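You operate a simulated robot arm through the tools that you are given. There is no shell and no other tool.

You are at the controls of a simulated robot arm. One attempt, no reset.

Task
Wax the top of the big orange block with the felt pad.
Fine: the wax is in the silver tin; shut it again and put the pad back. A coat counts when it lies all over at full strength: go over it till it gets no stronger.

It is judged by the outcome, as a careful person would: the job done as asked, and still so three seconds after it is handed in. It fails if anything else is knocked over, pushed out of place, dropped, spilled or broken.

Robot
A 7-joint arm with a two-finger parallel gripper, fixed in place. Base frame: the origin is at the foot of the arm, x ahead of it, y to its left, z up. Units: mm, rad, N and s.
Its first joint turns from -2.897 to 2.897 rad. Payload 3.43 kg.
The TCP is the grasp point between the finger pads, 30 mm short of the fingertips. In the tool frame z runs along the fingers and y along their closing line. The gripper opens to 94 mm. The fingers are 28 mm wide and 10 mm thick; the gripper's body (50 by 96 mm) begins 55 mm behind the TCP.
Orientation is that of the tool frame in the base frame, as [roll, pitch, yaw] about the fixed x, y, z axes, in that order (R = Rz(yaw) Ry(pitch) Rx(roll)). With the fingers straight down and closing along the base's y, the tool's x points along the base's -x, its y along +y and its z along -z.

Tools
- The arm moves only by the tool nudge_tool. Its argument "motion" is a list of rows, each an object (a shift or turn left out is 0, a gripper value left out holds the last) with "delta_rot": the turn, a rotation vector about the base's x, y, z in units of 180 degrees (1.0 is 180 degrees), a list of three; "dp": the shift along the base's x, y, z in units of 300 mm (1.0 is 300 mm), a list of three; "fingers": the finger opening in m, from 0 to 0.094. In form: [{"delta_rot": [wx, wy, wz], "dp": [dx, dy, dz], "fingers": fingers}, ...]. A call has 1 to 20 rows; each row is the pose to reach, as a shift and turn from the pose commanded when the call began. A call with a number of a shift or a turn outside -1 to 1 is refused whole. Rows are played at 5 a second. More than 50 mm and 0.15 rad between two rows, or a gripper value outside its range, and nothing of the call is played. A pose out of reach is approached as far as the arm can. The call stops where the force on the tool passes 90 N (or 10 N more than at its start, if that is more) or the arm is blocked; 0.2 s more then pass. Each finger travels about 45 mm/s and halts on what it meets, pressing with about 26 N; the grip force reading is that of the motor and also rises with nothing between the fingers. The clock runs only during rows and for 0.2 s after the last one: add rows that repeat a pose to give the fingers time. It gives the time, the measured TCP pose, the force on the tool (base axes), the opening and the grip force at its end, in the units of the frame above (readings bear some noise), with the torque about the TCP (base axes, N m) and any sound that the robot's microphone picked up.
- Cameras (640 x 400 px; columns grow to the right, rows downward): "scene" is fixed at [399.3, -649, 1690.4]; the picture's right is [0.99, 0.10, 0.00], its down [0.10, -0.99, -0.12] and it looks along [-0.01, 0.12, -0.99] (base axes); focal length 325 px, centre (320, 200). "wrist" rides on the gripper at [76, 14, -103] in the tool frame; the picture's right is [-0.18, 0.98, 0.00], its down [-0.75, -0.14, -0.64] and it looks along [-0.63, -0.12, 0.77] (tool axes); focal length 243 px, centre (320, 200).
- get_image(camera): a new picture of that camera. It takes no simulated time.
- move_column(by): slides the trunk up (or, below 0, down) by that many mm; the arm rides with it, the base frame stays. It gives what a move gives, with no picture.
- probe_pixels(camera, pixels): for up to 12 pixels [column, row] of the newest picture of that camera ("zoom" is the newest enlarged one), the place [x, y, z] in the base frame of the surface seen there, good to about 2 mm. It takes no simulated time.
- zoom(camera, box): a new picture of the part [left, top, right, bottom] of that camera's present view, enlarged. It takes no simulated time.
- job_done(): hands the job in; it is judged then, once.

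Leave the gripper open and the arm clear of the work at the hand-in unless told otherwise.

The tools are called after "Emit:" by a JSON object that holds its "op" and its "data". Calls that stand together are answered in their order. nudge_tool: Moves the arm, as the interface text tells. Its arguments: {"type":"object","properties":{"motion":{"type":"array","items":{"type":"object","properties":{"delta_rot":{"type":"array","items":{"type":"number"}},"dp":{"type":"array","items":{"type":"number"}},"fingers":{"type":"number"}}}}},"required":["motion"]} The other tools are called the same way: move_column (by) slides the trunk up or down; get_image (camera) takes a picture; probe_pixels (camera, pixels) gives the place of the surface under pixels of a picture; zoom (camera, box) takes an enlarged picture of a part of a camera's view; job_done () hands the job in.

At the start:

```text
t: 0.0
eef_pos: [227.8, -447.0, 1255.3]
ee_rot: [3.141, 0.001, 3.14]
contact_force: [0.7, -0.1, 0.9]
moment: [0.02, 0.02, -0.04]
finger_gap: 94.2
finger_force: 0.1
trunk travel left (down, up): [-425.0, 65.0]
```

scene: 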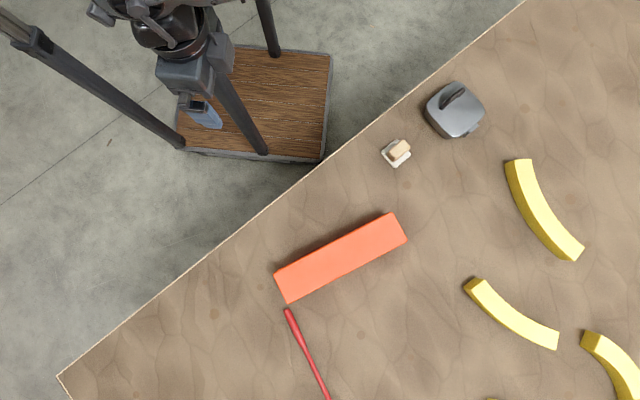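
wrist: 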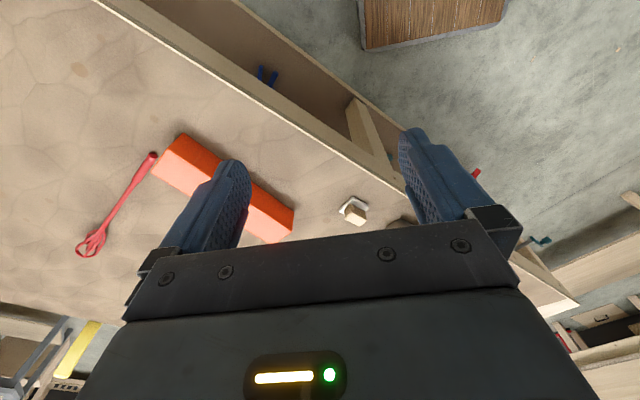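

I see the orange block around (340,258) in the scene view, the silver tin at (455,110), and a pad with a light-brown handle at (397,152). I'll zoom in on these to see them better.

Emit:
{"op": "zoom", "data": {"camera": "scene", "box": [360, 60, 520, 180]}}

Emit:
{"op": "get_image", "data": {"camera": "scene"}}

Emit:
{"op": "get_image", "data": {"camera": "wrist"}}

```text
3.33 times, centred on (440, 120) of scene
```

zoom: 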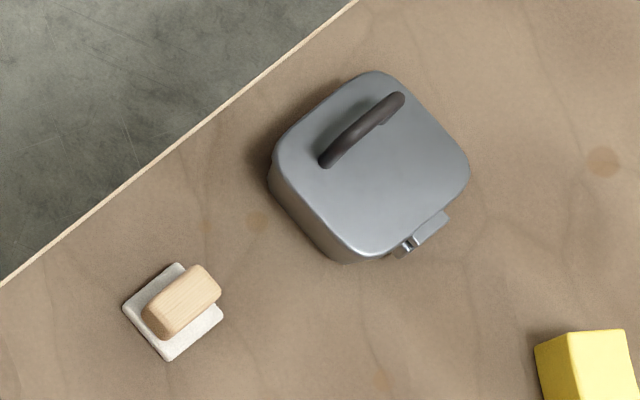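

```text
taken
```

scene: 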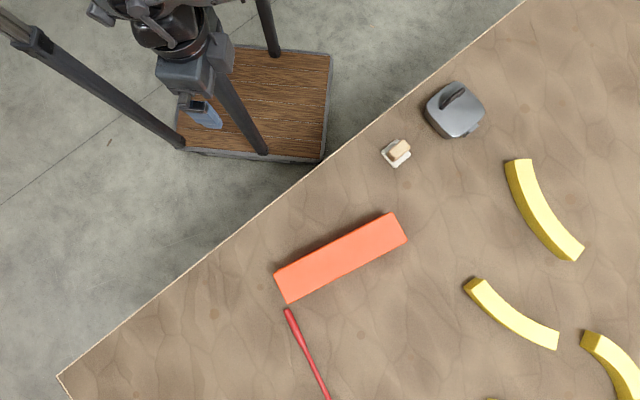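

```text
taken
```

wrist: 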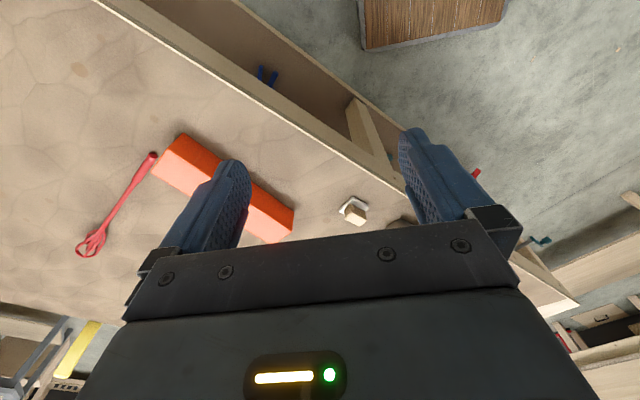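

The tin has a dark bar handle on its top, and some fitting (hinge or latch) at its lower-right edge. I'll probe points of the tin, pad, and block.

Emit:
{"op": "probe_pixels", "data": {"camera": "zoom", "pixels": [[325, 162], [360, 130], [400, 97], [280, 155], [375, 75], [465, 175], [350, 250], [430, 235], [405, 248], [440, 217], [400, 200], [335, 260]]}}

Emit:
{"op": "probe_pixels", "data": {"camera": "scene", "pixels": [[276, 273], [391, 213], [406, 236], [289, 300], [340, 256], [345, 320], [300, 320], [400, 148], [385, 154], [397, 165], [410, 156], [391, 143]]}}

Emit:
{"op": "zoom", "data": {"camera": "scene", "box": [415, 75, 495, 145]}}

```text
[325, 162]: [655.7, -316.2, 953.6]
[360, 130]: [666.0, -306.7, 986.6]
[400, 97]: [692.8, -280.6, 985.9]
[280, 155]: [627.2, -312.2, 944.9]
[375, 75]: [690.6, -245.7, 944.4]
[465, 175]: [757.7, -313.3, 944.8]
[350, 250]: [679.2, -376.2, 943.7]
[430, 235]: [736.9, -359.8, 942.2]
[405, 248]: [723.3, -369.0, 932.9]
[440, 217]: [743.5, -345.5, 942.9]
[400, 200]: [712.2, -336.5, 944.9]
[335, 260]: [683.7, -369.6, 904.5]
```

```text
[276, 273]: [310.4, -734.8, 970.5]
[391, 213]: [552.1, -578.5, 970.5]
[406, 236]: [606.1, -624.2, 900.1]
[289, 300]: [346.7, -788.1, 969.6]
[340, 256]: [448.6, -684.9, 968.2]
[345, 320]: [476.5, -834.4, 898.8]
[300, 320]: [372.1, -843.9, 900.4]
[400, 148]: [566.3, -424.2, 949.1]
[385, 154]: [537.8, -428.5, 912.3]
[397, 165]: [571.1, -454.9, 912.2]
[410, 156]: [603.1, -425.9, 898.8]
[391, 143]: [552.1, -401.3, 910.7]
```

```text
5.71 times, centred on (455, 110) of scene
```

zoom: 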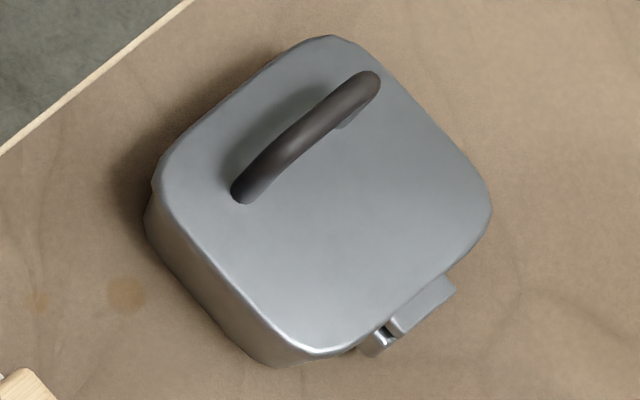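

The table top is at z≈899, the tin lid top at ≈944 with its bar handle top at ≈986, the block top at ≈970 (about 288 x 64 mm), and the pad at about (568,-428), its wooden handle reaching z≈949. I'll move the open gripper, still high up, toward the tin for a closer look with the wrist camera, turning 44° so that the fingers would straddle the handle.

Emit:
{"op": "nudge_tool", "data": {"motion": [{"dp": [0.12, 0.03, 0], "delta_rot": [0, 0, 0.03]}, {"dp": [0.25, 0.07, 0], "delta_rot": [0, 0, 0.06]}, {"dp": [0.38, 0.1, 0], "delta_rot": [0, 0, 0.09]}, {"dp": [0.5, 0.13, 0], "delta_rot": [0, 0, 0.12]}, {"dp": [0.62, 0.17, 0], "delta_rot": [0, 0, 0.15]}, {"dp": [0.74, 0.2, 0], "delta_rot": [0, 0, 0.18]}, {"dp": [0.86, 0.23, 0], "delta_rot": [0, 0, 0.21]}, {"dp": [0.95, 0.26, 0], "delta_rot": [0, 0, 0.244]}, {"dp": [0.95, 0.26, 0], "delta_rot": [0, 0, 0.244]}]}}

```text
t: 2.0
eef_pos: [513.3, -368.8, 1254.7]
ee_rot: [-3.141, 0.002, -2.373]
contact_force: [0.0, -0.2, -0.2]
moment: [-0.02, -0.01, 0.01]
finger_gap: 94.1
finger_force: 0.0
trunk travel left (down, up): [-425.0, 65.0]
```

The arm is at (513,-369,1255) with yaw turned 44°. I'll take the wrist and scene pictures.

Emit:
{"op": "get_image", "data": {"camera": "wrist"}}

Emit:
{"op": "get_image", "data": {"camera": "scene"}}

```text
taken
```

wrist: 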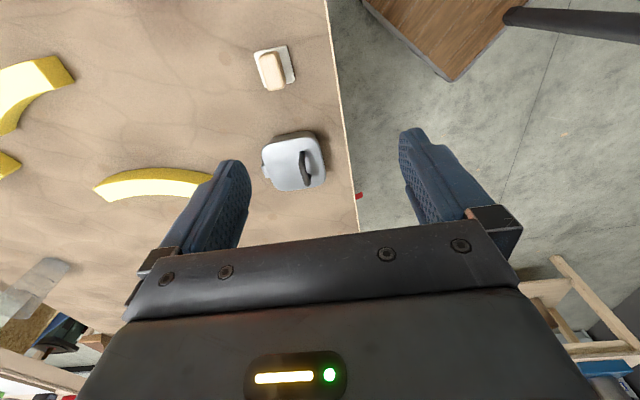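

```text
taken
```

scene: 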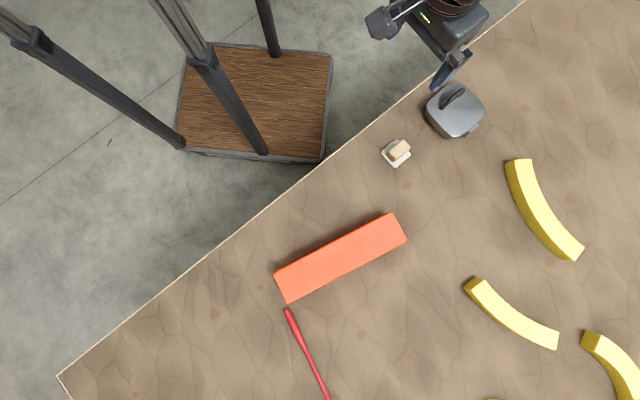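

The tin is visible in the wrist view at (295,160). I'll zoom in on it there, and probe the wooden-topped thing and the rods in the scene to know how high they stand.

Emit:
{"op": "zoom", "data": {"camera": "wrist", "box": [240, 30, 360, 210]}}

Emit:
{"op": "probe_pixels", "data": {"camera": "scene", "pixels": [[300, 100], [200, 80], [240, 120], [205, 65], [265, 30], [100, 90], [20, 30], [190, 50], [430, 40], [380, 22]]}}

```text
2.22 times, centred on (300, 120) of wrist
```

zoom: 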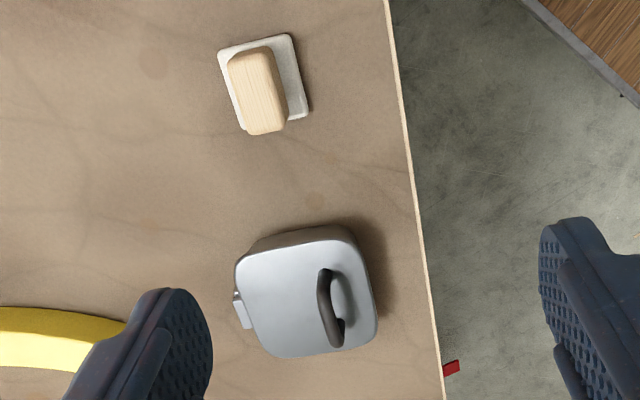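

```text
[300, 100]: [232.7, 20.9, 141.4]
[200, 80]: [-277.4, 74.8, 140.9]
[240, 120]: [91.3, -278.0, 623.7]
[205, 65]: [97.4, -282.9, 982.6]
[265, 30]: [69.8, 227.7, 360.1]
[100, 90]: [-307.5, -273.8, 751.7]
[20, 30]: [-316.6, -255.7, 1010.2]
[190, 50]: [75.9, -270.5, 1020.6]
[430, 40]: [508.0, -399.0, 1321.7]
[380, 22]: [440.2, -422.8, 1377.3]
```

The tin's lid has the handle toward the table-edge side and a hinge/lug on the opposite side. I'll go above the handle (about x=676, y=-297) and come down to z≈1100, still well clear, for a closer look.

Emit:
{"op": "nudge_tool", "data": {"motion": [{"dp": [0.14, 0.06, 0]}, {"dp": [0.28, 0.12, 0]}, {"dp": [0.41, 0.18, 0]}, {"dp": [0.543, 0.24, -0.05]}, {"dp": [0.543, 0.24, -0.17]}, {"dp": [0.543, 0.24, -0.3]}, {"dp": [0.543, 0.24, -0.42]}, {"dp": [0.543, 0.24, -0.5]}, {"dp": [0.543, 0.24, -0.517]}]}}

Emit:
{"op": "get_image", "data": {"camera": "wrist"}}

Emit:
{"op": "get_image", "data": {"camera": "scene"}}

```text
t: 4.0
eef_pos: [676.1, -297.3, 1099.6]
ee_rot: [3.141, 0.0, -2.375]
contact_force: [0.9, 0.2, 0.2]
moment: [-0.02, -0.01, 0.01]
finger_gap: 93.9
finger_force: 0.0
trunk travel left (down, up): [-425.0, 65.0]
```

```text
taken
```

wrist: 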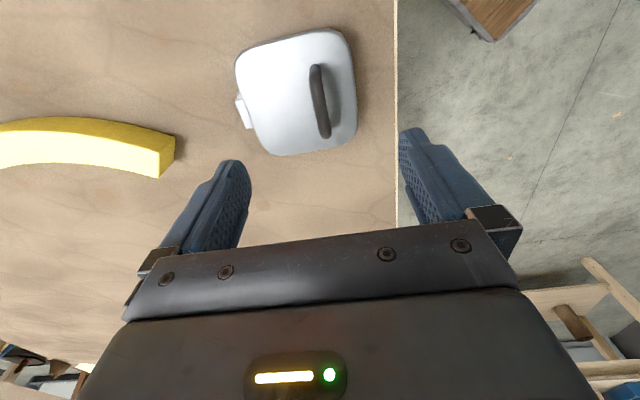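

```text
taken
```

scene: 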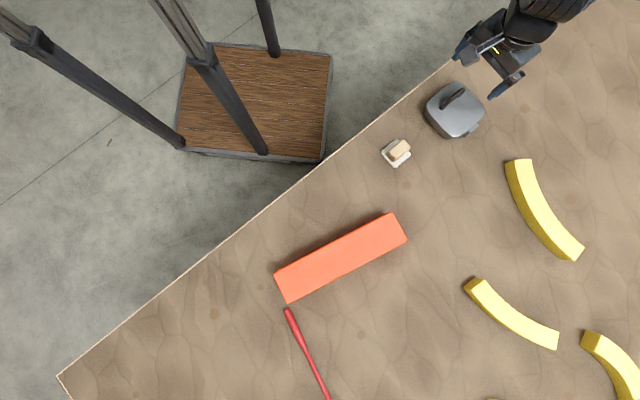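

The arm reaches it well. In the wrist view the handle is at (320,100), with the hinge lug at (243,110). I'll zoom in on the tin and probe the handle and lug from here.

Emit:
{"op": "zoom", "data": {"camera": "wrist", "box": [215, 15, 375, 165]}}

Emit:
{"op": "probe_pixels", "data": {"camera": "wrist", "pixels": [[314, 70], [318, 90], [322, 110], [325, 130], [238, 100], [245, 120], [242, 110], [236, 60], [273, 152], [355, 135], [330, 30], [300, 100]]}}

```text
2.67 times, centred on (295, 90) of wrist
```

zoom: 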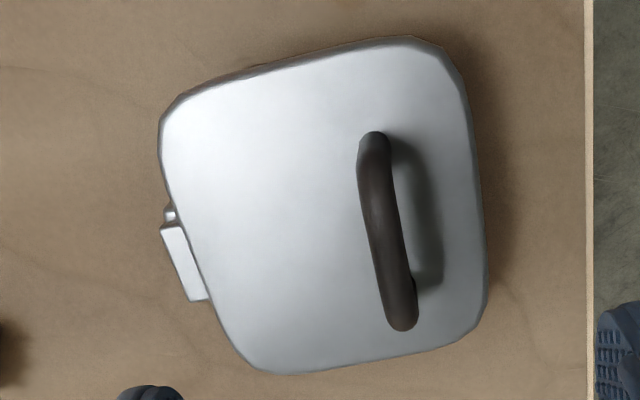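

```text
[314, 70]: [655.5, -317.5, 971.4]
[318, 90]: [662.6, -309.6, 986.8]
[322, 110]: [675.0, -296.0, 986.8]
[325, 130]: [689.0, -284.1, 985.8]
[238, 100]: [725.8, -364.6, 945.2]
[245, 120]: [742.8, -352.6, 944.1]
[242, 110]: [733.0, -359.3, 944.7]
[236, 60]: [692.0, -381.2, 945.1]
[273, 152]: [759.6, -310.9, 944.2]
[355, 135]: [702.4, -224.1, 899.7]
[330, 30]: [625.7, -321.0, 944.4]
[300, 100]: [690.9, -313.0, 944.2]
```

Handle top runs from (655,-318) to about (695,-279) at z≈987, bar fairly round. The lug's at about (734,-358,944). I'll probe more points along the lid's edges and handle to fix its exact heading and the hinge line.

Emit:
{"op": "probe_pixels", "data": {"camera": "zoom", "pixels": [[164, 150], [232, 345], [212, 305], [474, 160], [482, 270], [250, 78], [370, 50], [300, 370], [420, 350], [168, 215], [175, 260], [198, 290]]}}

Emit:
{"op": "probe_pixels", "data": {"camera": "zoom", "pixels": [[373, 140], [365, 160], [388, 160], [376, 200], [372, 230], [395, 230], [385, 270], [408, 270], [397, 300], [402, 325], [183, 230], [205, 297]]}}

Emit:
{"op": "zoom", "data": {"camera": "scene", "box": [435, 105, 495, 145]}}

```text
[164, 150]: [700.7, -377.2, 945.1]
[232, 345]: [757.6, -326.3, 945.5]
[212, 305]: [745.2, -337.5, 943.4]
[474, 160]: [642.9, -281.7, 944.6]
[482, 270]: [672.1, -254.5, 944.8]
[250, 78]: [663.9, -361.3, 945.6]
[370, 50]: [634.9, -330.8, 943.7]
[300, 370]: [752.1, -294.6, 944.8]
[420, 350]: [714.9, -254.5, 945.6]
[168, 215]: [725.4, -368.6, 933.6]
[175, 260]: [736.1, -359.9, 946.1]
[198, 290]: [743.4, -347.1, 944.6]
```

```text
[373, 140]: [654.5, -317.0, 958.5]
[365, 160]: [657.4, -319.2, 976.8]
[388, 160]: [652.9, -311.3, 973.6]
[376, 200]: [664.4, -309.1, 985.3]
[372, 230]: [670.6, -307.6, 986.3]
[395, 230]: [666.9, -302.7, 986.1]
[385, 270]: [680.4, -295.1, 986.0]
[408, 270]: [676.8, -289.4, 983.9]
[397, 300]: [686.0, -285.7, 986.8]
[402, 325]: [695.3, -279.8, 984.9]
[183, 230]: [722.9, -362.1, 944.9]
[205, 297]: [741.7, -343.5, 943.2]
```

```text
10.00 times, centred on (465, 125) of scene
```

zoom: 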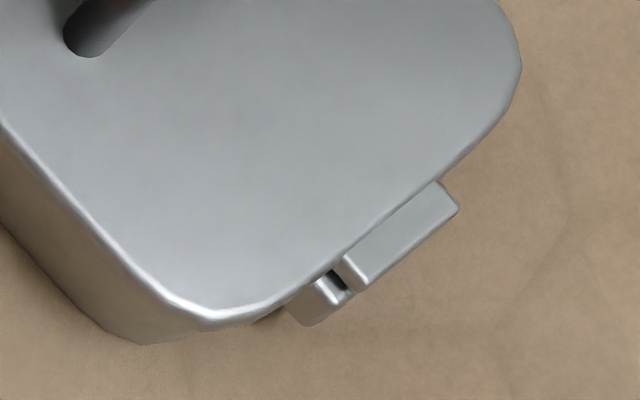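

The lid's sides run at a heading of about 43°: the handle bar's centre is near (677,-295) and the lug is centred along the opposite edge at about (735,-358). I want to see whether the lug is a hinge before pulling, so I'll shift out past that side and tilt the tool 40° (also testing the tilt I may need), staying high at z≈1100.

Emit:
{"op": "nudge_tool", "data": {"motion": [{"dp": [0.057, -0.061, 0.0], "delta_rot": [0.0271, 0.0252, 0]}, {"dp": [0.114, -0.122, 0.0], "delta_rot": [0.0542, 0.0504, 0]}, {"dp": [0.171, -0.183, 0.0], "delta_rot": [0.0813, 0.0756, 0]}, {"dp": [0.228, -0.244, 0.0], "delta_rot": [0.1084, 0.1008, 0]}, {"dp": [0.285, -0.305, 0.0], "delta_rot": [0.1355, 0.126, 0]}, {"dp": [0.341, -0.366, 0.0], "delta_rot": [0.1624, 0.1515, 0]}, {"dp": [0.341, -0.366, 0.0], "delta_rot": [0.1624, 0.1515, 0]}]}}

Emit:
{"op": "get_image", "data": {"camera": "wrist"}}

Emit:
{"op": "zoom", "data": {"camera": "wrist", "box": [200, 40, 360, 140]}}

```text
t: 5.6
eef_pos: [779.1, -407.7, 1102.3]
ee_rot: [2.446, 0.008, -2.378]
contact_force: [0.5, -0.1, -0.2]
moment: [-0.03, 0.02, 0.03]
finger_gap: 94.0
finger_force: 0.0
out of reach, approached as far as the arm can: row 6
trunk travel left (down, up): [-425.0, 65.0]
```

```text
taken
```

wrist: 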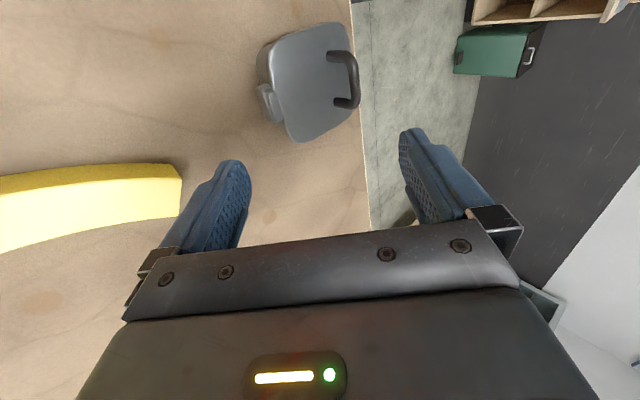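

```text
4.00 times, centred on (280, 90) of wrist
```

zoom: 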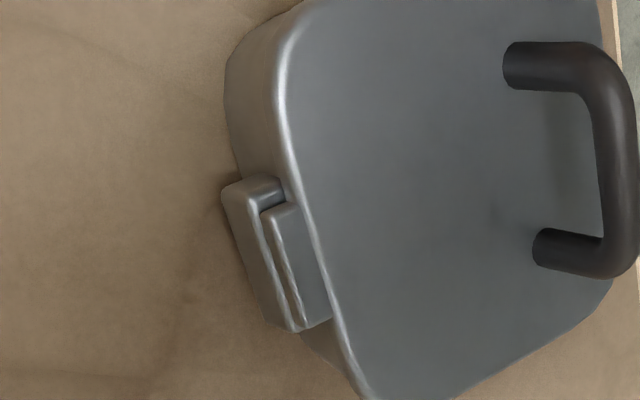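

The lug has two parts: an outer bracket at zoom (245,190)–(290,325) and an inner tongue at (295,260) next to the lid. I'll probe their heights to judge whether it's a hinge.

Emit:
{"op": "probe_pixels", "data": {"camera": "zoom", "pixels": [[255, 190], [275, 190], [262, 240], [285, 300], [295, 240], [310, 290], [240, 220], [265, 300], [320, 230], [420, 200], [250, 120], [575, 110]]}}

Emit:
{"op": "zoom", "data": {"camera": "wrist", "box": [245, 75, 295, 130]}}

```text
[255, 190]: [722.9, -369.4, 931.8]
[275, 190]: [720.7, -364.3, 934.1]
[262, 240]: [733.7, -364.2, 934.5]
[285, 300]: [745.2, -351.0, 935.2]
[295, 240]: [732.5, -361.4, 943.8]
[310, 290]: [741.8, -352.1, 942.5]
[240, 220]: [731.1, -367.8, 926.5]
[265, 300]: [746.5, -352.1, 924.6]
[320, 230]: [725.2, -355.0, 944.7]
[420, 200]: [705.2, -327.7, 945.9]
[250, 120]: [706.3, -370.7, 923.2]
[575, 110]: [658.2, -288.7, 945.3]
```

```text
7.27 times, centred on (270, 102) of wrist
```

zoom: 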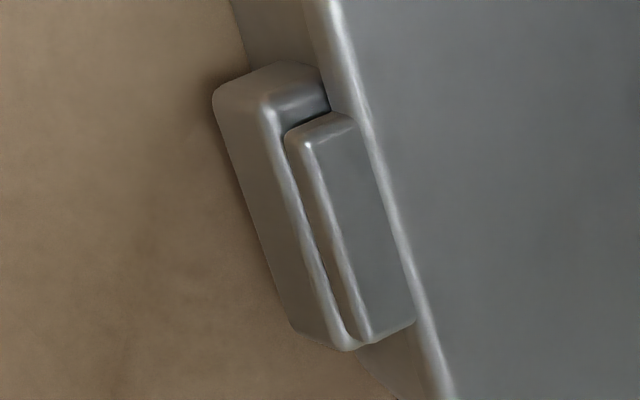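

The body carries a bracket (top z≈934) and the lid a tongue resting over it, which is a hinge on this side, opposite the off-centre handle. I'll undo the tilt and return above the handle, closing the fingers to about 45 mm on the way.

Emit:
{"op": "nudge_tool", "data": {"motion": [{"dp": [-0.057, 0.061, 0.0], "delta_rot": [-0.0271, -0.0252, 0], "fingers": 0.045}, {"dp": [-0.114, 0.122, 0.0], "delta_rot": [-0.0542, -0.0504, 0]}, {"dp": [-0.171, 0.183, 0.0], "delta_rot": [-0.0813, -0.0756, 0]}, {"dp": [-0.228, 0.244, 0.0], "delta_rot": [-0.1084, -0.1008, 0]}, {"dp": [-0.285, 0.305, 0.0], "delta_rot": [-0.1355, -0.126, 0]}, {"dp": [-0.341, 0.366, 0.0], "delta_rot": [-0.1624, -0.1515, 0]}, {"dp": [-0.341, 0.366, 0.0], "delta_rot": [-0.1624, -0.1515, 0]}]}}

```text
t: 7.2
eef_pos: [675.7, -297.0, 1100.1]
ee_rot: [-3.142, 0.0, -2.376]
contact_force: [-0.4, 0.6, 0.0]
moment: [0.02, 0.01, 0.0]
finger_gap: 45.1
finger_force: 0.1
trunk travel left (down, up): [-425.0, 65.0]
```

Back at (676,-297,1100), tool straight down, fingers at 45 mm. Next I come down to z≈1035 over the handle centre (677,-295) with a 0.9° yaw correction and check the alignment.

Emit:
{"op": "nudge_tool", "data": {"motion": [{"dp": [0.0043, 0.0053, -0.1], "delta_rot": [0, 0, -0.005]}, {"dp": [0.0043, 0.0053, -0.2], "delta_rot": [0, 0, -0.005]}, {"dp": [0.0043, 0.0053, -0.217], "delta_rot": [0, 0, -0.005]}]}}

Emit:
{"op": "get_image", "data": {"camera": "wrist"}}

Emit:
{"op": "zoom", "data": {"camera": "wrist", "box": [230, 60, 410, 210]}}

```text
t: 8.0
eef_pos: [678.3, -295.8, 1035.8]
ee_rot: [3.142, 0.0, -2.389]
contact_force: [-0.3, 0.8, -0.6]
moment: [0.0, 0.03, 0.01]
finger_gap: 45.0
finger_force: 0.1
trunk travel left (down, up): [-425.0, 65.0]
```

```text
taken
```

wrist: 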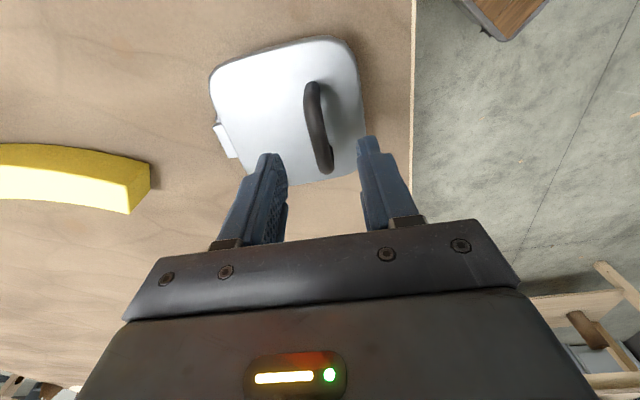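

```text
2.67 times, centred on (320, 135) of wrist
```

zoom: 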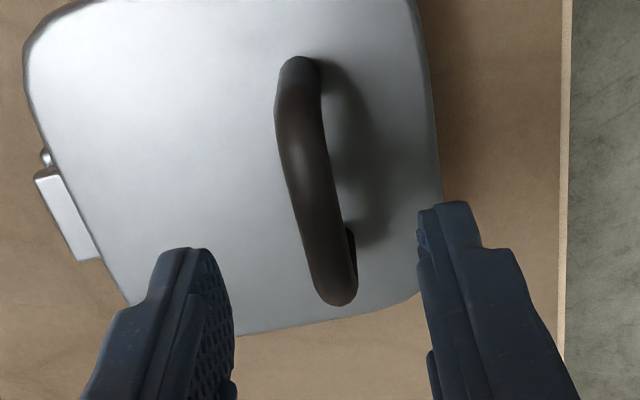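

The handle lies between the fingers. I'll probe its bar from here to refine its centre line before descending.

Emit:
{"op": "probe_pixels", "data": {"camera": "zoom", "pixels": [[280, 120], [300, 120], [322, 120], [290, 180], [308, 180], [326, 180], [302, 230], [320, 230], [338, 230], [310, 280], [335, 285], [345, 300]]}}

```text
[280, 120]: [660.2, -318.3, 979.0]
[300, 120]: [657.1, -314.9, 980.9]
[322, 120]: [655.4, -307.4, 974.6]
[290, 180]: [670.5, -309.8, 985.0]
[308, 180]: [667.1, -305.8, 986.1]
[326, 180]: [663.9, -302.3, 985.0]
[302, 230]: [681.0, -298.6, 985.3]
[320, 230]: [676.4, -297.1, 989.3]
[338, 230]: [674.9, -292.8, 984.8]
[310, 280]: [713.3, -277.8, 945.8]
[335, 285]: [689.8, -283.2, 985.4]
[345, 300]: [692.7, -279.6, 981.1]
```

The bar's centre line is at the tool's centre within 1 mm; its middle is ~2.5 mm toward the lower-left. I'll shift that little and descend to z≈987 (fingertips ≈957, lid at 944), then close on the bar gently with time for the fingers.

Emit:
{"op": "nudge_tool", "data": {"motion": [{"dp": [-0.005, -0.005, -0.04]}, {"dp": [-0.005, -0.005, -0.08]}, {"dp": [-0.005, -0.005, -0.12]}, {"dp": [-0.005, -0.005, -0.162]}, {"dp": [-0.005, -0.005, -0.162]}]}}

Emit:
{"op": "get_image", "data": {"camera": "wrist"}}

```text
t: 9.2
eef_pos: [675.6, -298.1, 986.9]
ee_rot: [-3.14, 0.0, -2.391]
contact_force: [0.2, 0.2, -0.8]
moment: [0.0, 0.01, -0.03]
finger_gap: 44.8
finger_force: 0.0
trunk travel left (down, up): [-425.0, 65.0]
```

```text
taken
```

wrist: 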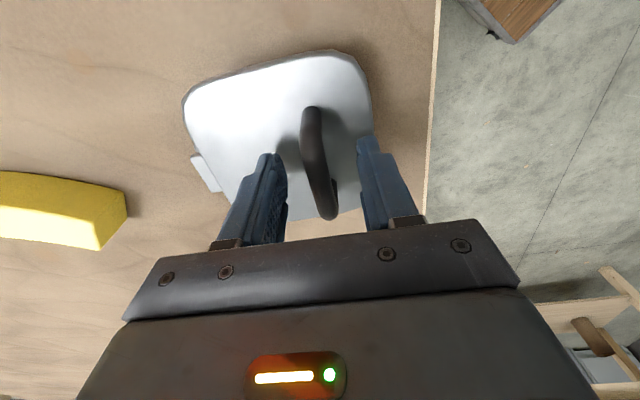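

The bar is between the fingers with no contact. I'll close the gripper on it slowly.

Emit:
{"op": "nudge_tool", "data": {"motion": [{"fingers": 0.03}, {"fingers": 0.02}, {"fingers": 0.015}, {"fingers": 0.008}, {"fingers": 0.004}, {"fingers": 0.004}]}}

```text
t: 10.6
eef_pos: [676.0, -297.8, 989.8]
ee_rot: [-3.139, -0.001, -2.391]
contact_force: [-6.9, 8.5, 26.9]
moment: [0.16, -0.17, 1.28]
finger_gap: 12.1
finger_force: 44.6
trunk travel left (down, up): [-425.0, 65.0]
```

The fingers closed on the bar at 12 mm, with a 27 N upward force and some twist. I'll look before doing anything else.

Emit:
{"op": "get_image", "data": {"camera": "wrist"}}

Emit:
{"op": "zoom", "data": {"camera": "wrist", "box": [160, 30, 420, 230]}}

Emit:
{"op": "zoom", "data": {"camera": "scene", "box": [400, 40, 540, 150]}}

```text
taken
```

wrist: 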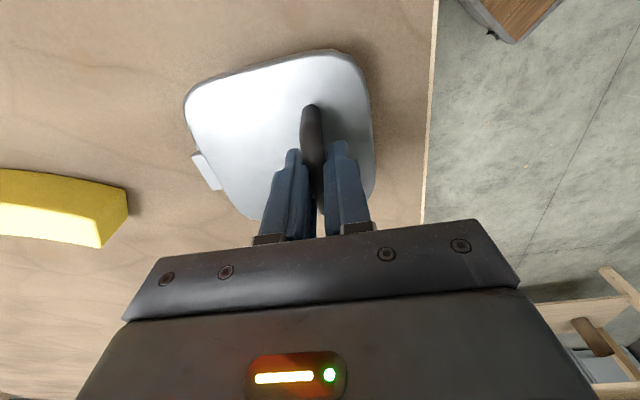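

```text
2.00 times, centred on (290, 130) of wrist
```

zoom: 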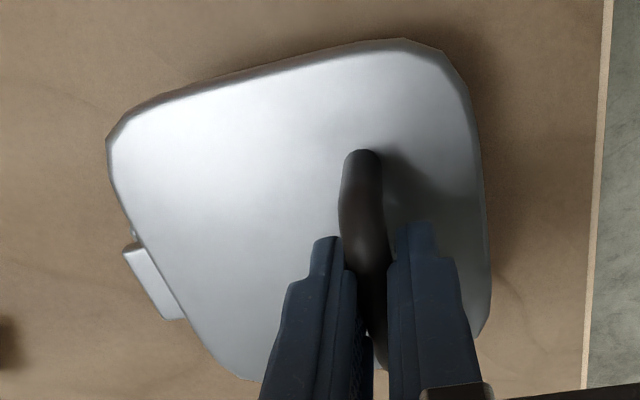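

```text
3.64 times, centred on (470, 95) of scene
```

zoom: 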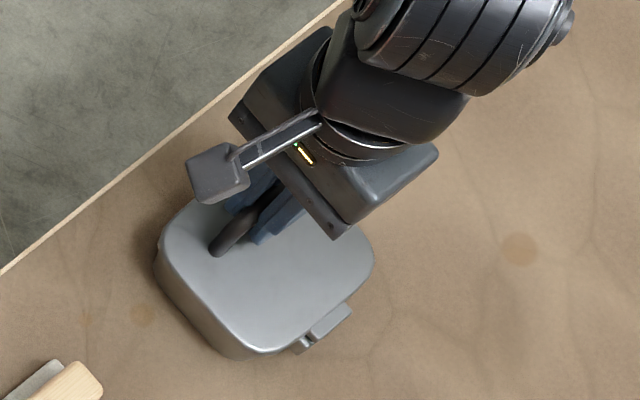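

The grip on the bar looks right. The upward force and twist come from my height and heading being slightly off (the bar's heading fits ≈44.5°). I'll relieve this by going up 3 mm with +1.4° yaw and read the force.

Emit:
{"op": "nudge_tool", "data": {"motion": [{"dp": [0, 0, 0.005], "delta_rot": [0, 0, 0.004]}, {"dp": [0, 0, 0.01], "delta_rot": [0, 0, 0.008]}, {"dp": [0, 0, 0.01], "delta_rot": [0, 0, 0.008]}]}}

```text
t: 11.4
eef_pos: [675.5, -296.8, 989.4]
ee_rot: [-3.141, 0.001, -2.367]
contact_force: [-1.9, 3.8, 12.3]
moment: [0.28, -0.21, 0.29]
finger_gap: 11.1
finger_force: 45.6
trunk travel left (down, up): [-425.0, 65.0]
```

The twist is gone and the force is down to 12 N. Now I'll lift along the arc the hinge would give, for about 10° (bar 14 mm up and 9 mm toward the hinge), keeping the tool vertical and letting the round bar turn in the grip.

Emit:
{"op": "nudge_tool", "data": {"motion": [{"dp": [0.002, -0.002, 0.008]}, {"dp": [0.005, -0.005, 0.014]}, {"dp": [0.01, -0.0103, 0.026]}, {"dp": [0.0155, -0.016, 0.037]}, {"dp": [0.0212, -0.0217, 0.0483]}, {"dp": [0.0212, -0.0217, 0.0483]}]}}

Emit:
{"op": "get_image", "data": {"camera": "wrist"}}

Emit:
{"op": "zoom", "data": {"camera": "scene", "box": [400, 40, 540, 150]}}

```text
t: 12.8
eef_pos: [682.0, -303.5, 1004.7]
ee_rot: [3.141, 0.001, -2.365]
contact_force: [-6.5, 7.1, 6.5]
moment: [0.06, 0.18, 0.67]
finger_gap: 11.1
finger_force: 44.6
trunk travel left (down, up): [-425.0, 65.0]
```

```text
taken
```

wrist: 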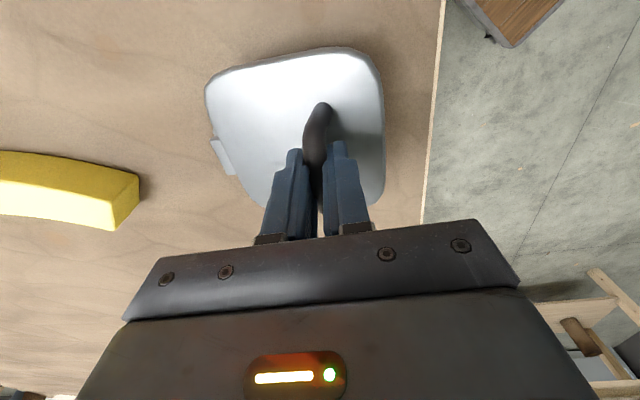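

```text
3.64 times, centred on (470, 95) of scene
```

zoom: 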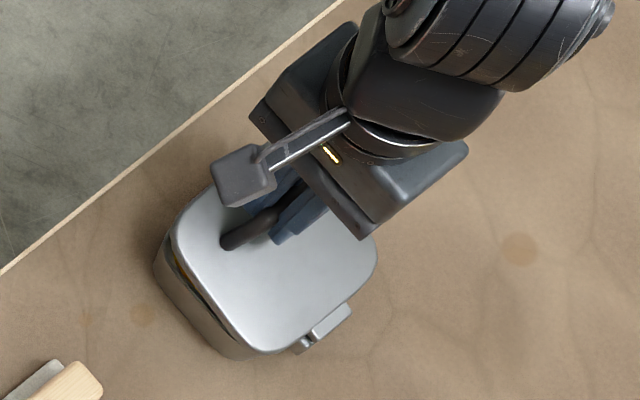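

The lid is swinging about the hinge: a gap shows on the handle side with amber wax inside, and the tin body has not moved. The small force is radial (about 1 mm too tight), so I'll widen the arc by that much and continue to about 40°.

Emit:
{"op": "nudge_tool", "data": {"motion": [{"dp": [0.005, -0.005, 0.012]}, {"dp": [0.0107, -0.011, 0.024]}, {"dp": [0.0177, -0.018, 0.034]}, {"dp": [0.0247, -0.0253, 0.0433]}, {"dp": [0.032, -0.033, 0.0525]}, {"dp": [0.0398, -0.0408, 0.0613]}, {"dp": [0.0478, -0.049, 0.0693]}, {"dp": [0.0558, -0.0573, 0.077]}, {"dp": [0.0644, -0.066, 0.084]}, {"dp": [0.0731, -0.0749, 0.0907]}, {"dp": [0.082, -0.084, 0.0967]}, {"dp": [0.091, -0.0933, 0.1023]}]}}

Emit:
{"op": "get_image", "data": {"camera": "wrist"}}

Emit:
{"op": "zoom", "data": {"camera": "scene", "box": [400, 40, 540, 150]}}

```text
t: 15.4
eef_pos: [709.5, -332.6, 1036.5]
ee_rot: [-3.14, -0.001, -2.365]
contact_force: [-1.5, 8.1, 14.3]
moment: [0.34, -0.16, 0.67]
finger_gap: 11.2
finger_force: 44.9
trunk travel left (down, up): [-425.0, 65.0]
```

```text
taken
```

wrist: 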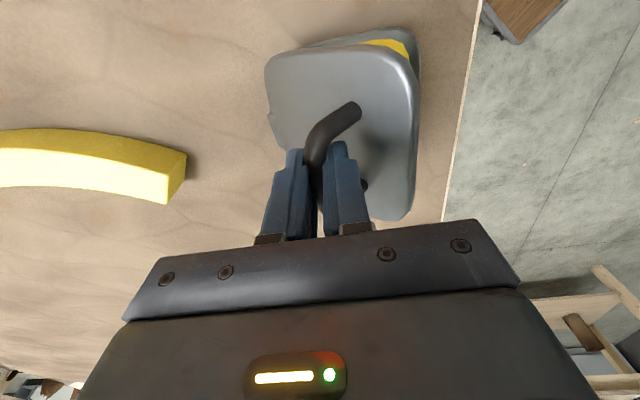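

```text
3.64 times, centred on (470, 95) of scene
```

zoom: 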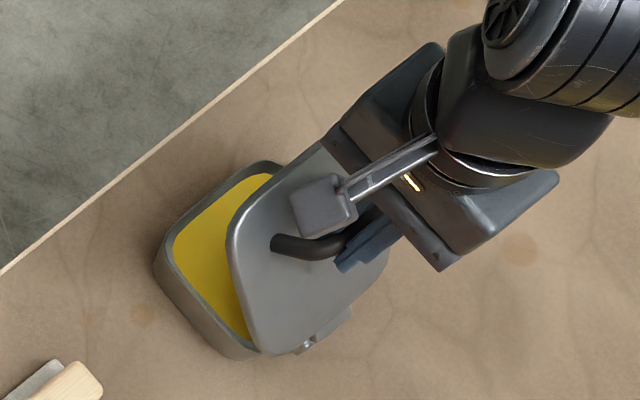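

The lid is about 40° open and I can see yellow wax. Force is radial outward (16 N), so the hinge is ~3 mm further and higher than I assumed; I correct the arc and carry on to about 75°.

Emit:
{"op": "nudge_tool", "data": {"motion": [{"dp": [-0.0015, 0.0015, 0.005]}, {"dp": [0.007, -0.007, 0.0105]}, {"dp": [0.0163, -0.0167, 0.0153]}, {"dp": [0.0257, -0.0263, 0.0195]}, {"dp": [0.0351, -0.036, 0.0233]}, {"dp": [0.0448, -0.046, 0.0265]}, {"dp": [0.0545, -0.0559, 0.0293]}, {"dp": [0.0641, -0.0658, 0.0311]}, {"dp": [0.0738, -0.0757, 0.0323]}, {"dp": [0.0836, -0.0859, 0.033]}, {"dp": [0.0935, -0.096, 0.0333]}, {"dp": [0.1033, -0.106, 0.0328]}, {"dp": [0.1131, -0.116, 0.0317]}, {"dp": [0.1228, -0.1259, 0.03]}, {"dp": [0.1324, -0.1358, 0.0277]}]}}

Emit:
{"op": "get_image", "data": {"camera": "wrist"}}

Emit:
{"op": "zoom", "data": {"camera": "scene", "box": [400, 40, 540, 150]}}

```text
t: 18.6
eef_pos: [749.9, -372.0, 1042.9]
ee_rot: [-3.141, 0.0, -2.366]
contact_force: [3.6, 4.6, 0.3]
moment: [0.39, -0.26, 0.64]
finger_gap: 11.3
finger_force: 44.6
trunk travel left (down, up): [-425.0, 65.0]
```

```text
taken
```

wrist: 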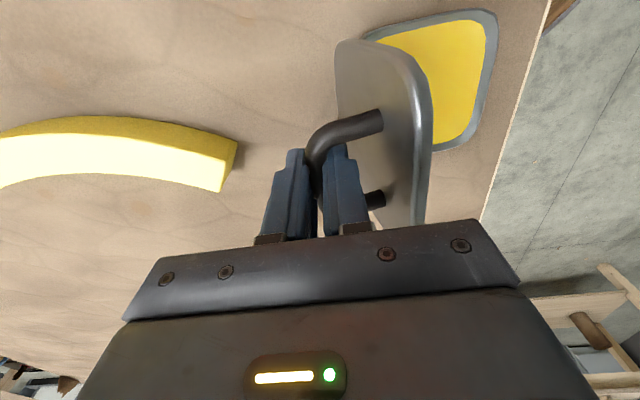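

```text
3.64 times, centred on (470, 95) of scene
```

zoom: 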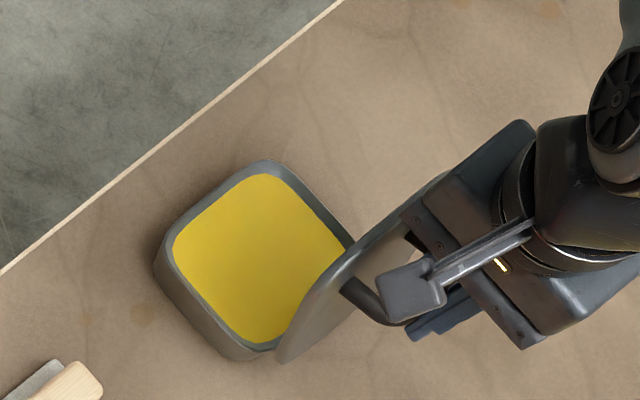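

The lid's at ~75° with almost no force, and the wax is fully exposed. I'll continue to ~95° and check for the stop.

Emit:
{"op": "nudge_tool", "data": {"motion": [{"dp": [0.0096, -0.0098, -0.003]}, {"dp": [0.0191, -0.0196, -0.0067]}, {"dp": [0.0284, -0.0292, -0.0108]}, {"dp": [0.0377, -0.0387, -0.0153]}, {"dp": [0.0467, -0.0479, -0.0206]}, {"dp": [0.0556, -0.057, -0.0263]}, {"dp": [0.0644, -0.066, -0.0328]}, {"dp": [0.0731, -0.0749, -0.0397]}]}}

Emit:
{"op": "get_image", "data": {"camera": "wrist"}}

Emit:
{"op": "zoom", "data": {"camera": "scene", "box": [400, 40, 540, 150]}}

```text
t: 20.4
eef_pos: [770.4, -394.8, 1031.5]
ee_rot: [3.14, 0.0, -2.363]
contact_force: [2.7, 6.7, -2.3]
moment: [0.2, -0.07, 0.65]
finger_gap: 11.3
finger_force: 44.9
trunk travel left (down, up): [-425.0, 65.0]
```

```text
taken
```

wrist: 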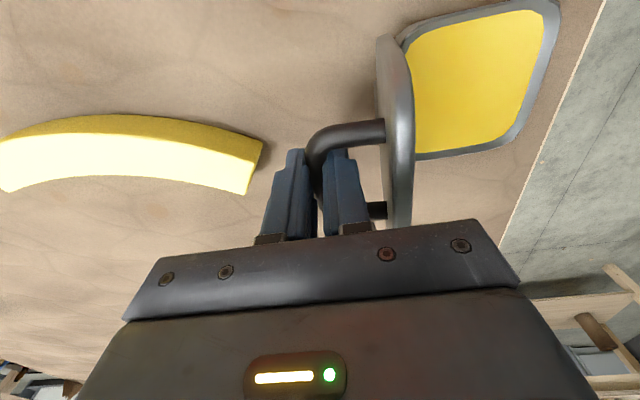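

```text
3.64 times, centred on (470, 95) of scene
```

zoom: 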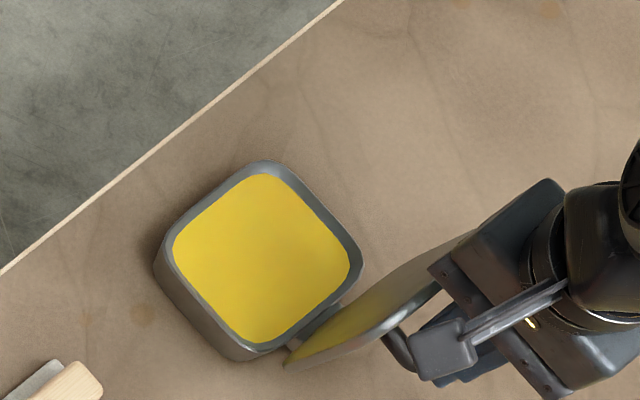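

Inner face of the lid is now visible from above, so it's just past vertical, still no stop (force only ~7 N). I'll carry on gently to ~105° watching the force.

Emit:
{"op": "nudge_tool", "data": {"motion": [{"dp": [0.0082, -0.0084, -0.0077]}, {"dp": [0.0163, -0.0168, -0.0153]}, {"dp": [0.024, -0.0246, -0.024]}, {"dp": [0.0316, -0.0325, -0.033]}, {"dp": [0.0316, -0.0325, -0.033]}]}}

Emit:
{"op": "get_image", "data": {"camera": "wrist"}}

Emit:
{"op": "zoom", "data": {"camera": "scene", "box": [400, 40, 540, 150]}}

```text
t: 21.6
eef_pos: [780.7, -404.3, 1020.9]
ee_rot: [-3.14, 0.001, -2.364]
contact_force: [7.0, 8.1, -0.6]
moment: [0.29, -0.26, 0.64]
finger_gap: 11.2
finger_force: 44.6
trunk travel left (down, up): [-425.0, 65.0]
```

```text
taken
```

wrist: 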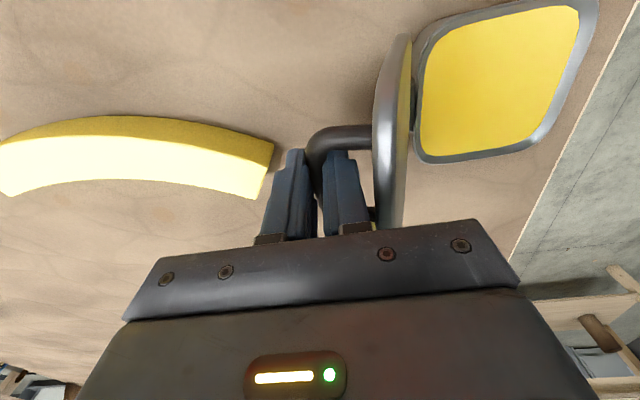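

```text
3.64 times, centred on (470, 95) of scene
```

zoom: 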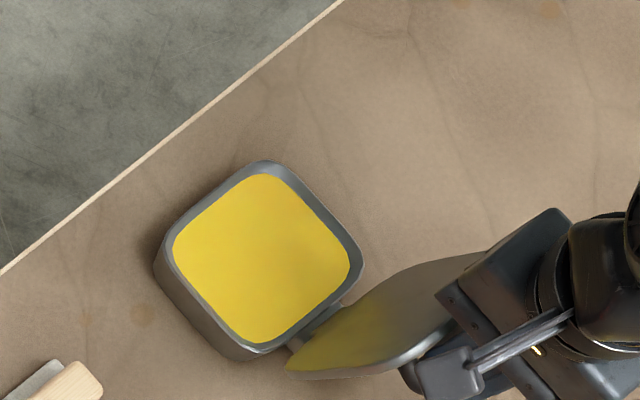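

The lid's past vertical (~105°) with no stop yet; forces are only ~10 N, sideways along the hinge from a slight heading error. Before going further I'll tilt the tool 25° about the bar so the fingers stay clear of the lid plate, with a 1 mm sideways correction.

Emit:
{"op": "nudge_tool", "data": {"motion": [{"dp": [0.0017, -0.001, -0.0003], "delta_rot": [0.0166, 0.0162, 0]}, {"dp": [0.0034, -0.002, -0.0006], "delta_rot": [0.0332, 0.0323, 0]}, {"dp": [0.0052, -0.0029, -0.001], "delta_rot": [0.0498, 0.0485, 0]}, {"dp": [0.0069, -0.0039, -0.0014], "delta_rot": [0.0663, 0.0647, 0]}, {"dp": [0.0086, -0.0049, -0.002], "delta_rot": [0.0829, 0.0808, 0]}, {"dp": [0.0103, -0.0058, -0.0025], "delta_rot": [0.0995, 0.097, 0]}, {"dp": [0.0103, -0.0058, -0.0025], "delta_rot": [0.0995, 0.097, 0]}]}}

Emit:
{"op": "get_image", "data": {"camera": "wrist"}}

Emit:
{"op": "zoom", "data": {"camera": "scene", "box": [400, 40, 540, 150]}}

```text
t: 23.2
eef_pos: [782.2, -406.9, 1020.7]
ee_rot: [2.704, -0.001, -2.366]
contact_force: [0.2, -2.1, 1.9]
moment: [0.14, -0.14, 0.64]
finger_gap: 11.3
finger_force: 44.4
trunk travel left (down, up): [-425.0, 65.0]
```

```text
taken
```

wrist: 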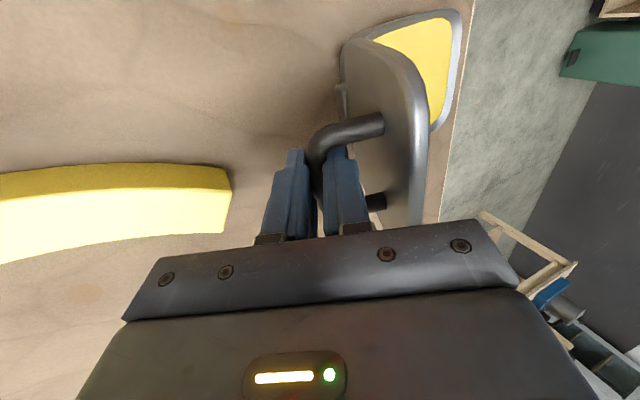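

```text
3.64 times, centred on (470, 95) of scene
```

zoom: 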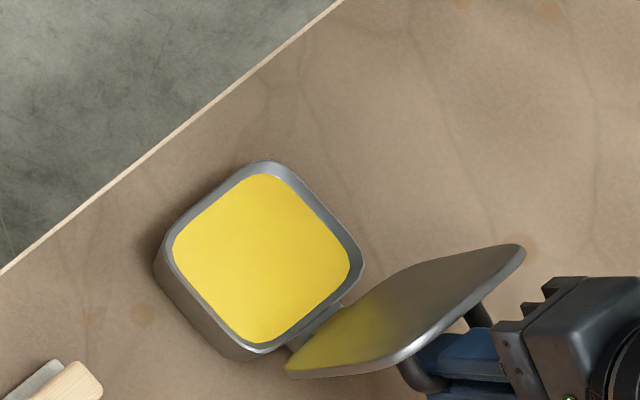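

The tilt is accepted and the forces are near zero. I'll ease the lid a bit further open, to ~115°, to look for the stop.

Emit:
{"op": "nudge_tool", "data": {"motion": [{"dp": [0.0072, -0.0074, -0.0096]}, {"dp": [0.0144, -0.0148, -0.0193]}, {"dp": [0.021, -0.0215, -0.0297]}, {"dp": [0.0275, -0.0282, -0.04]}, {"dp": [0.0275, -0.0282, -0.04]}]}}

Emit:
{"op": "zoom", "data": {"camera": "scene", "box": [400, 40, 540, 150]}}

```text
t: 24.4
eef_pos: [789.4, -413.4, 1012.5]
ee_rot: [2.703, 0.004, -2.367]
contact_force: [-23.4, 21.3, 69.2]
moment: [1.52, 1.31, 0.35]
finger_gap: 31.2
finger_force: 23.0
trunk travel left (down, up): [-425.0, 65.0]
```

```text
3.64 times, centred on (470, 95) of scene
```

zoom: 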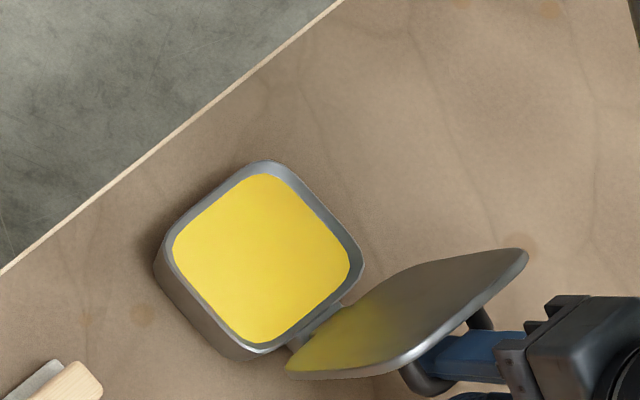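

That's the stop: force rose to 69 N and the fingers were pushed open to 31 mm. The lid's as open as it goes (~108°). I'll back off right away to the previous relaxed pose and open the fingers.

Emit:
{"op": "nudge_tool", "data": {"motion": [{"dp": [-0.007, 0.0072, 0.011]}, {"dp": [-0.014, 0.0143, 0.0215]}, {"dp": [-0.02, 0.0205, 0.03]}, {"dp": [-0.02, 0.0205, 0.03]}]}}

Emit:
{"op": "get_image", "data": {"camera": "wrist"}}

Emit:
{"op": "zoom", "data": {"camera": "scene", "box": [400, 40, 540, 150]}}

```text
t: 25.4
eef_pos: [785.3, -409.9, 1017.2]
ee_rot: [2.704, 0.001, -2.367]
contact_force: [-11.6, 14.0, 3.4]
moment: [0.15, 0.04, 0.15]
finger_gap: 13.9
finger_force: 8.5
trunk travel left (down, up): [-425.0, 65.0]
```

```text
taken
```

wrist: 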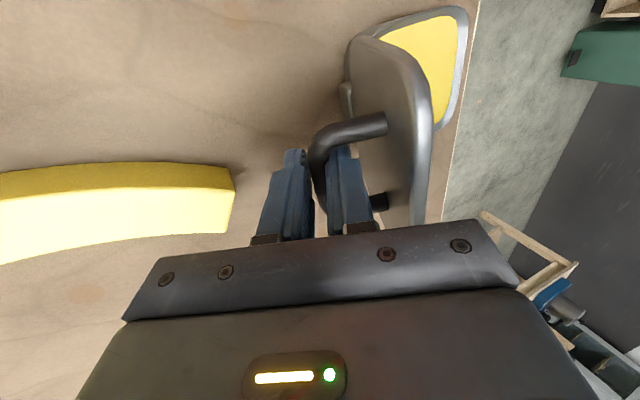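

```text
3.64 times, centred on (470, 95) of scene
```

zoom: 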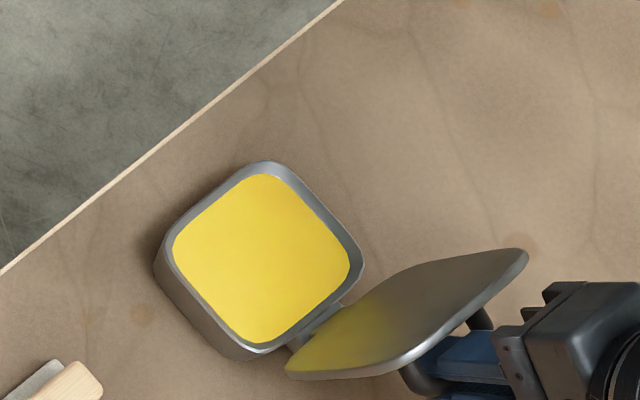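

The tin body hasn't moved (same corner pixels). Now I'll open the fingers to 28 mm to let go of the bar, and see if the lid stays.

Emit:
{"op": "nudge_tool", "data": {"motion": [{"fingers": 0.018}, {"fingers": 0.024}, {"fingers": 0.03}, {"fingers": 0.03}, {"fingers": 0.03}]}}

Emit:
{"op": "get_image", "data": {"camera": "wrist"}}

Emit:
{"op": "zoom", "data": {"camera": "scene", "box": [400, 40, 540, 150]}}

```text
t: 26.6
eef_pos: [785.2, -409.9, 1017.5]
ee_rot: [2.704, 0.001, -2.367]
contact_force: [0.7, 0.6, -1.1]
moment: [0.02, -0.01, -0.01]
finger_gap: 29.9
finger_force: 0.1
trunk travel left (down, up): [-425.0, 65.0]
```

```text
taken
```

wrist: 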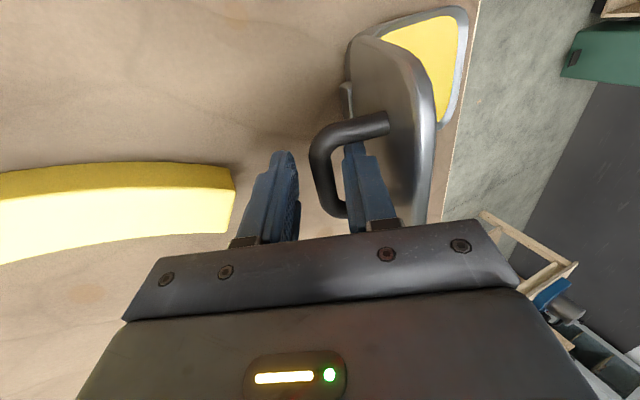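

```text
3.64 times, centred on (470, 95) of scene
```

zoom: 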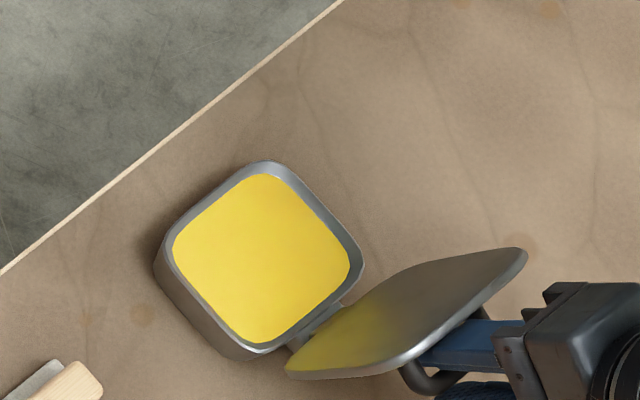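

The lid stays open by itself, force zero. I'll withdraw along the finger axis, 100 mm up and outward, in small steps.

Emit:
{"op": "nudge_tool", "data": {"motion": [{"dp": [0.01, -0.0101, 0.03]}, {"dp": [0.02, -0.0203, 0.06]}, {"dp": [0.0395, -0.0405, 0.121]}, {"dp": [0.0592, -0.0608, 0.181]}, {"dp": [0.079, -0.081, 0.242]}, {"dp": [0.0986, -0.1012, 0.302]}, {"dp": [0.0986, -0.1012, 0.302]}]}}

Emit:
{"op": "get_image", "data": {"camera": "wrist"}}

Emit:
{"op": "zoom", "data": {"camera": "scene", "box": [400, 40, 540, 150]}}

```text
t: 28.2
eef_pos: [815.4, -439.3, 1108.3]
ee_rot: [2.706, 0.0, -2.366]
contact_force: [0.3, 1.3, -0.5]
moment: [0.04, 0.01, 0.0]
finger_gap: 30.0
finger_force: 0.1
trunk travel left (down, up): [-425.0, 65.0]
```

```text
taken
```

wrist: 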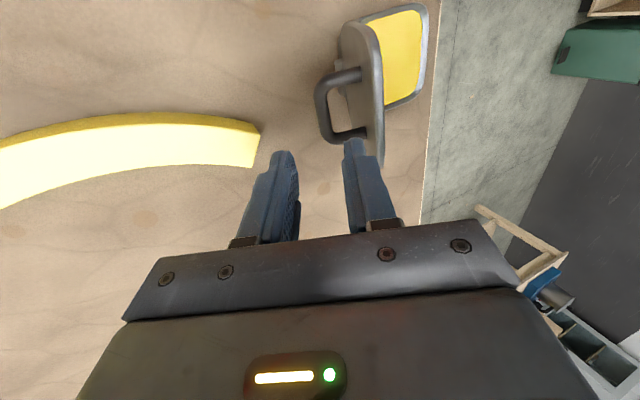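

```text
3.64 times, centred on (470, 95) of scene
```

zoom: 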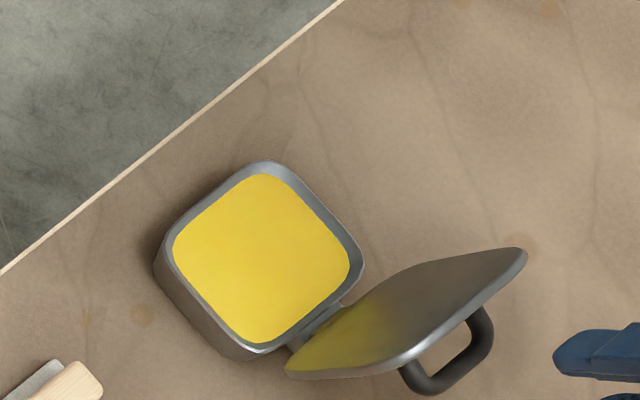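

The lid stands open by itself. I'll probe the wax surface, tin opening, and open lid (for shutting it later), and zoom on the pad.

Emit:
{"op": "probe_pixels", "data": {"camera": "zoom", "pixels": [[260, 260], [180, 250], [265, 180], [345, 260], [255, 335], [265, 163], [360, 265], [250, 352], [162, 235], [522, 250], [290, 372], [430, 390]]}}

Emit:
{"op": "zoom", "data": {"camera": "scene", "box": [372, 130, 422, 175]}}

```text
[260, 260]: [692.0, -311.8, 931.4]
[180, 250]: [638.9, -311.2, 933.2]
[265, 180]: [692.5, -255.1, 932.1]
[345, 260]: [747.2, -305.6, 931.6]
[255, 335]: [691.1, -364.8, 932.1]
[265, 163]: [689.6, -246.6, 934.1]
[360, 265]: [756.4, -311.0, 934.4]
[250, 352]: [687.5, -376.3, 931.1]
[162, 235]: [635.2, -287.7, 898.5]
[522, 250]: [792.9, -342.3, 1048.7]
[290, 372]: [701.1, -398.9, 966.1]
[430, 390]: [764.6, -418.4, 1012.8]
```

```text
8.89 times, centred on (397, 152) of scene
```

zoom: 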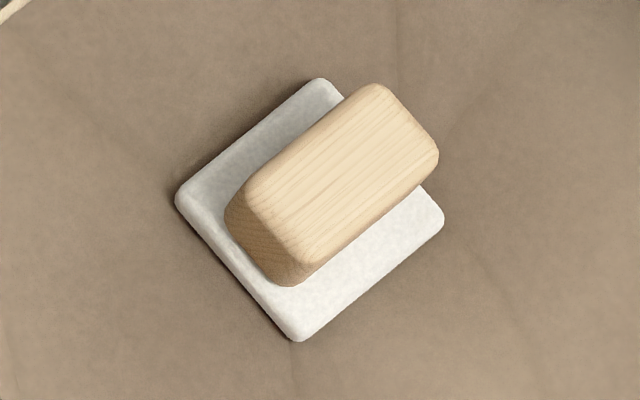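

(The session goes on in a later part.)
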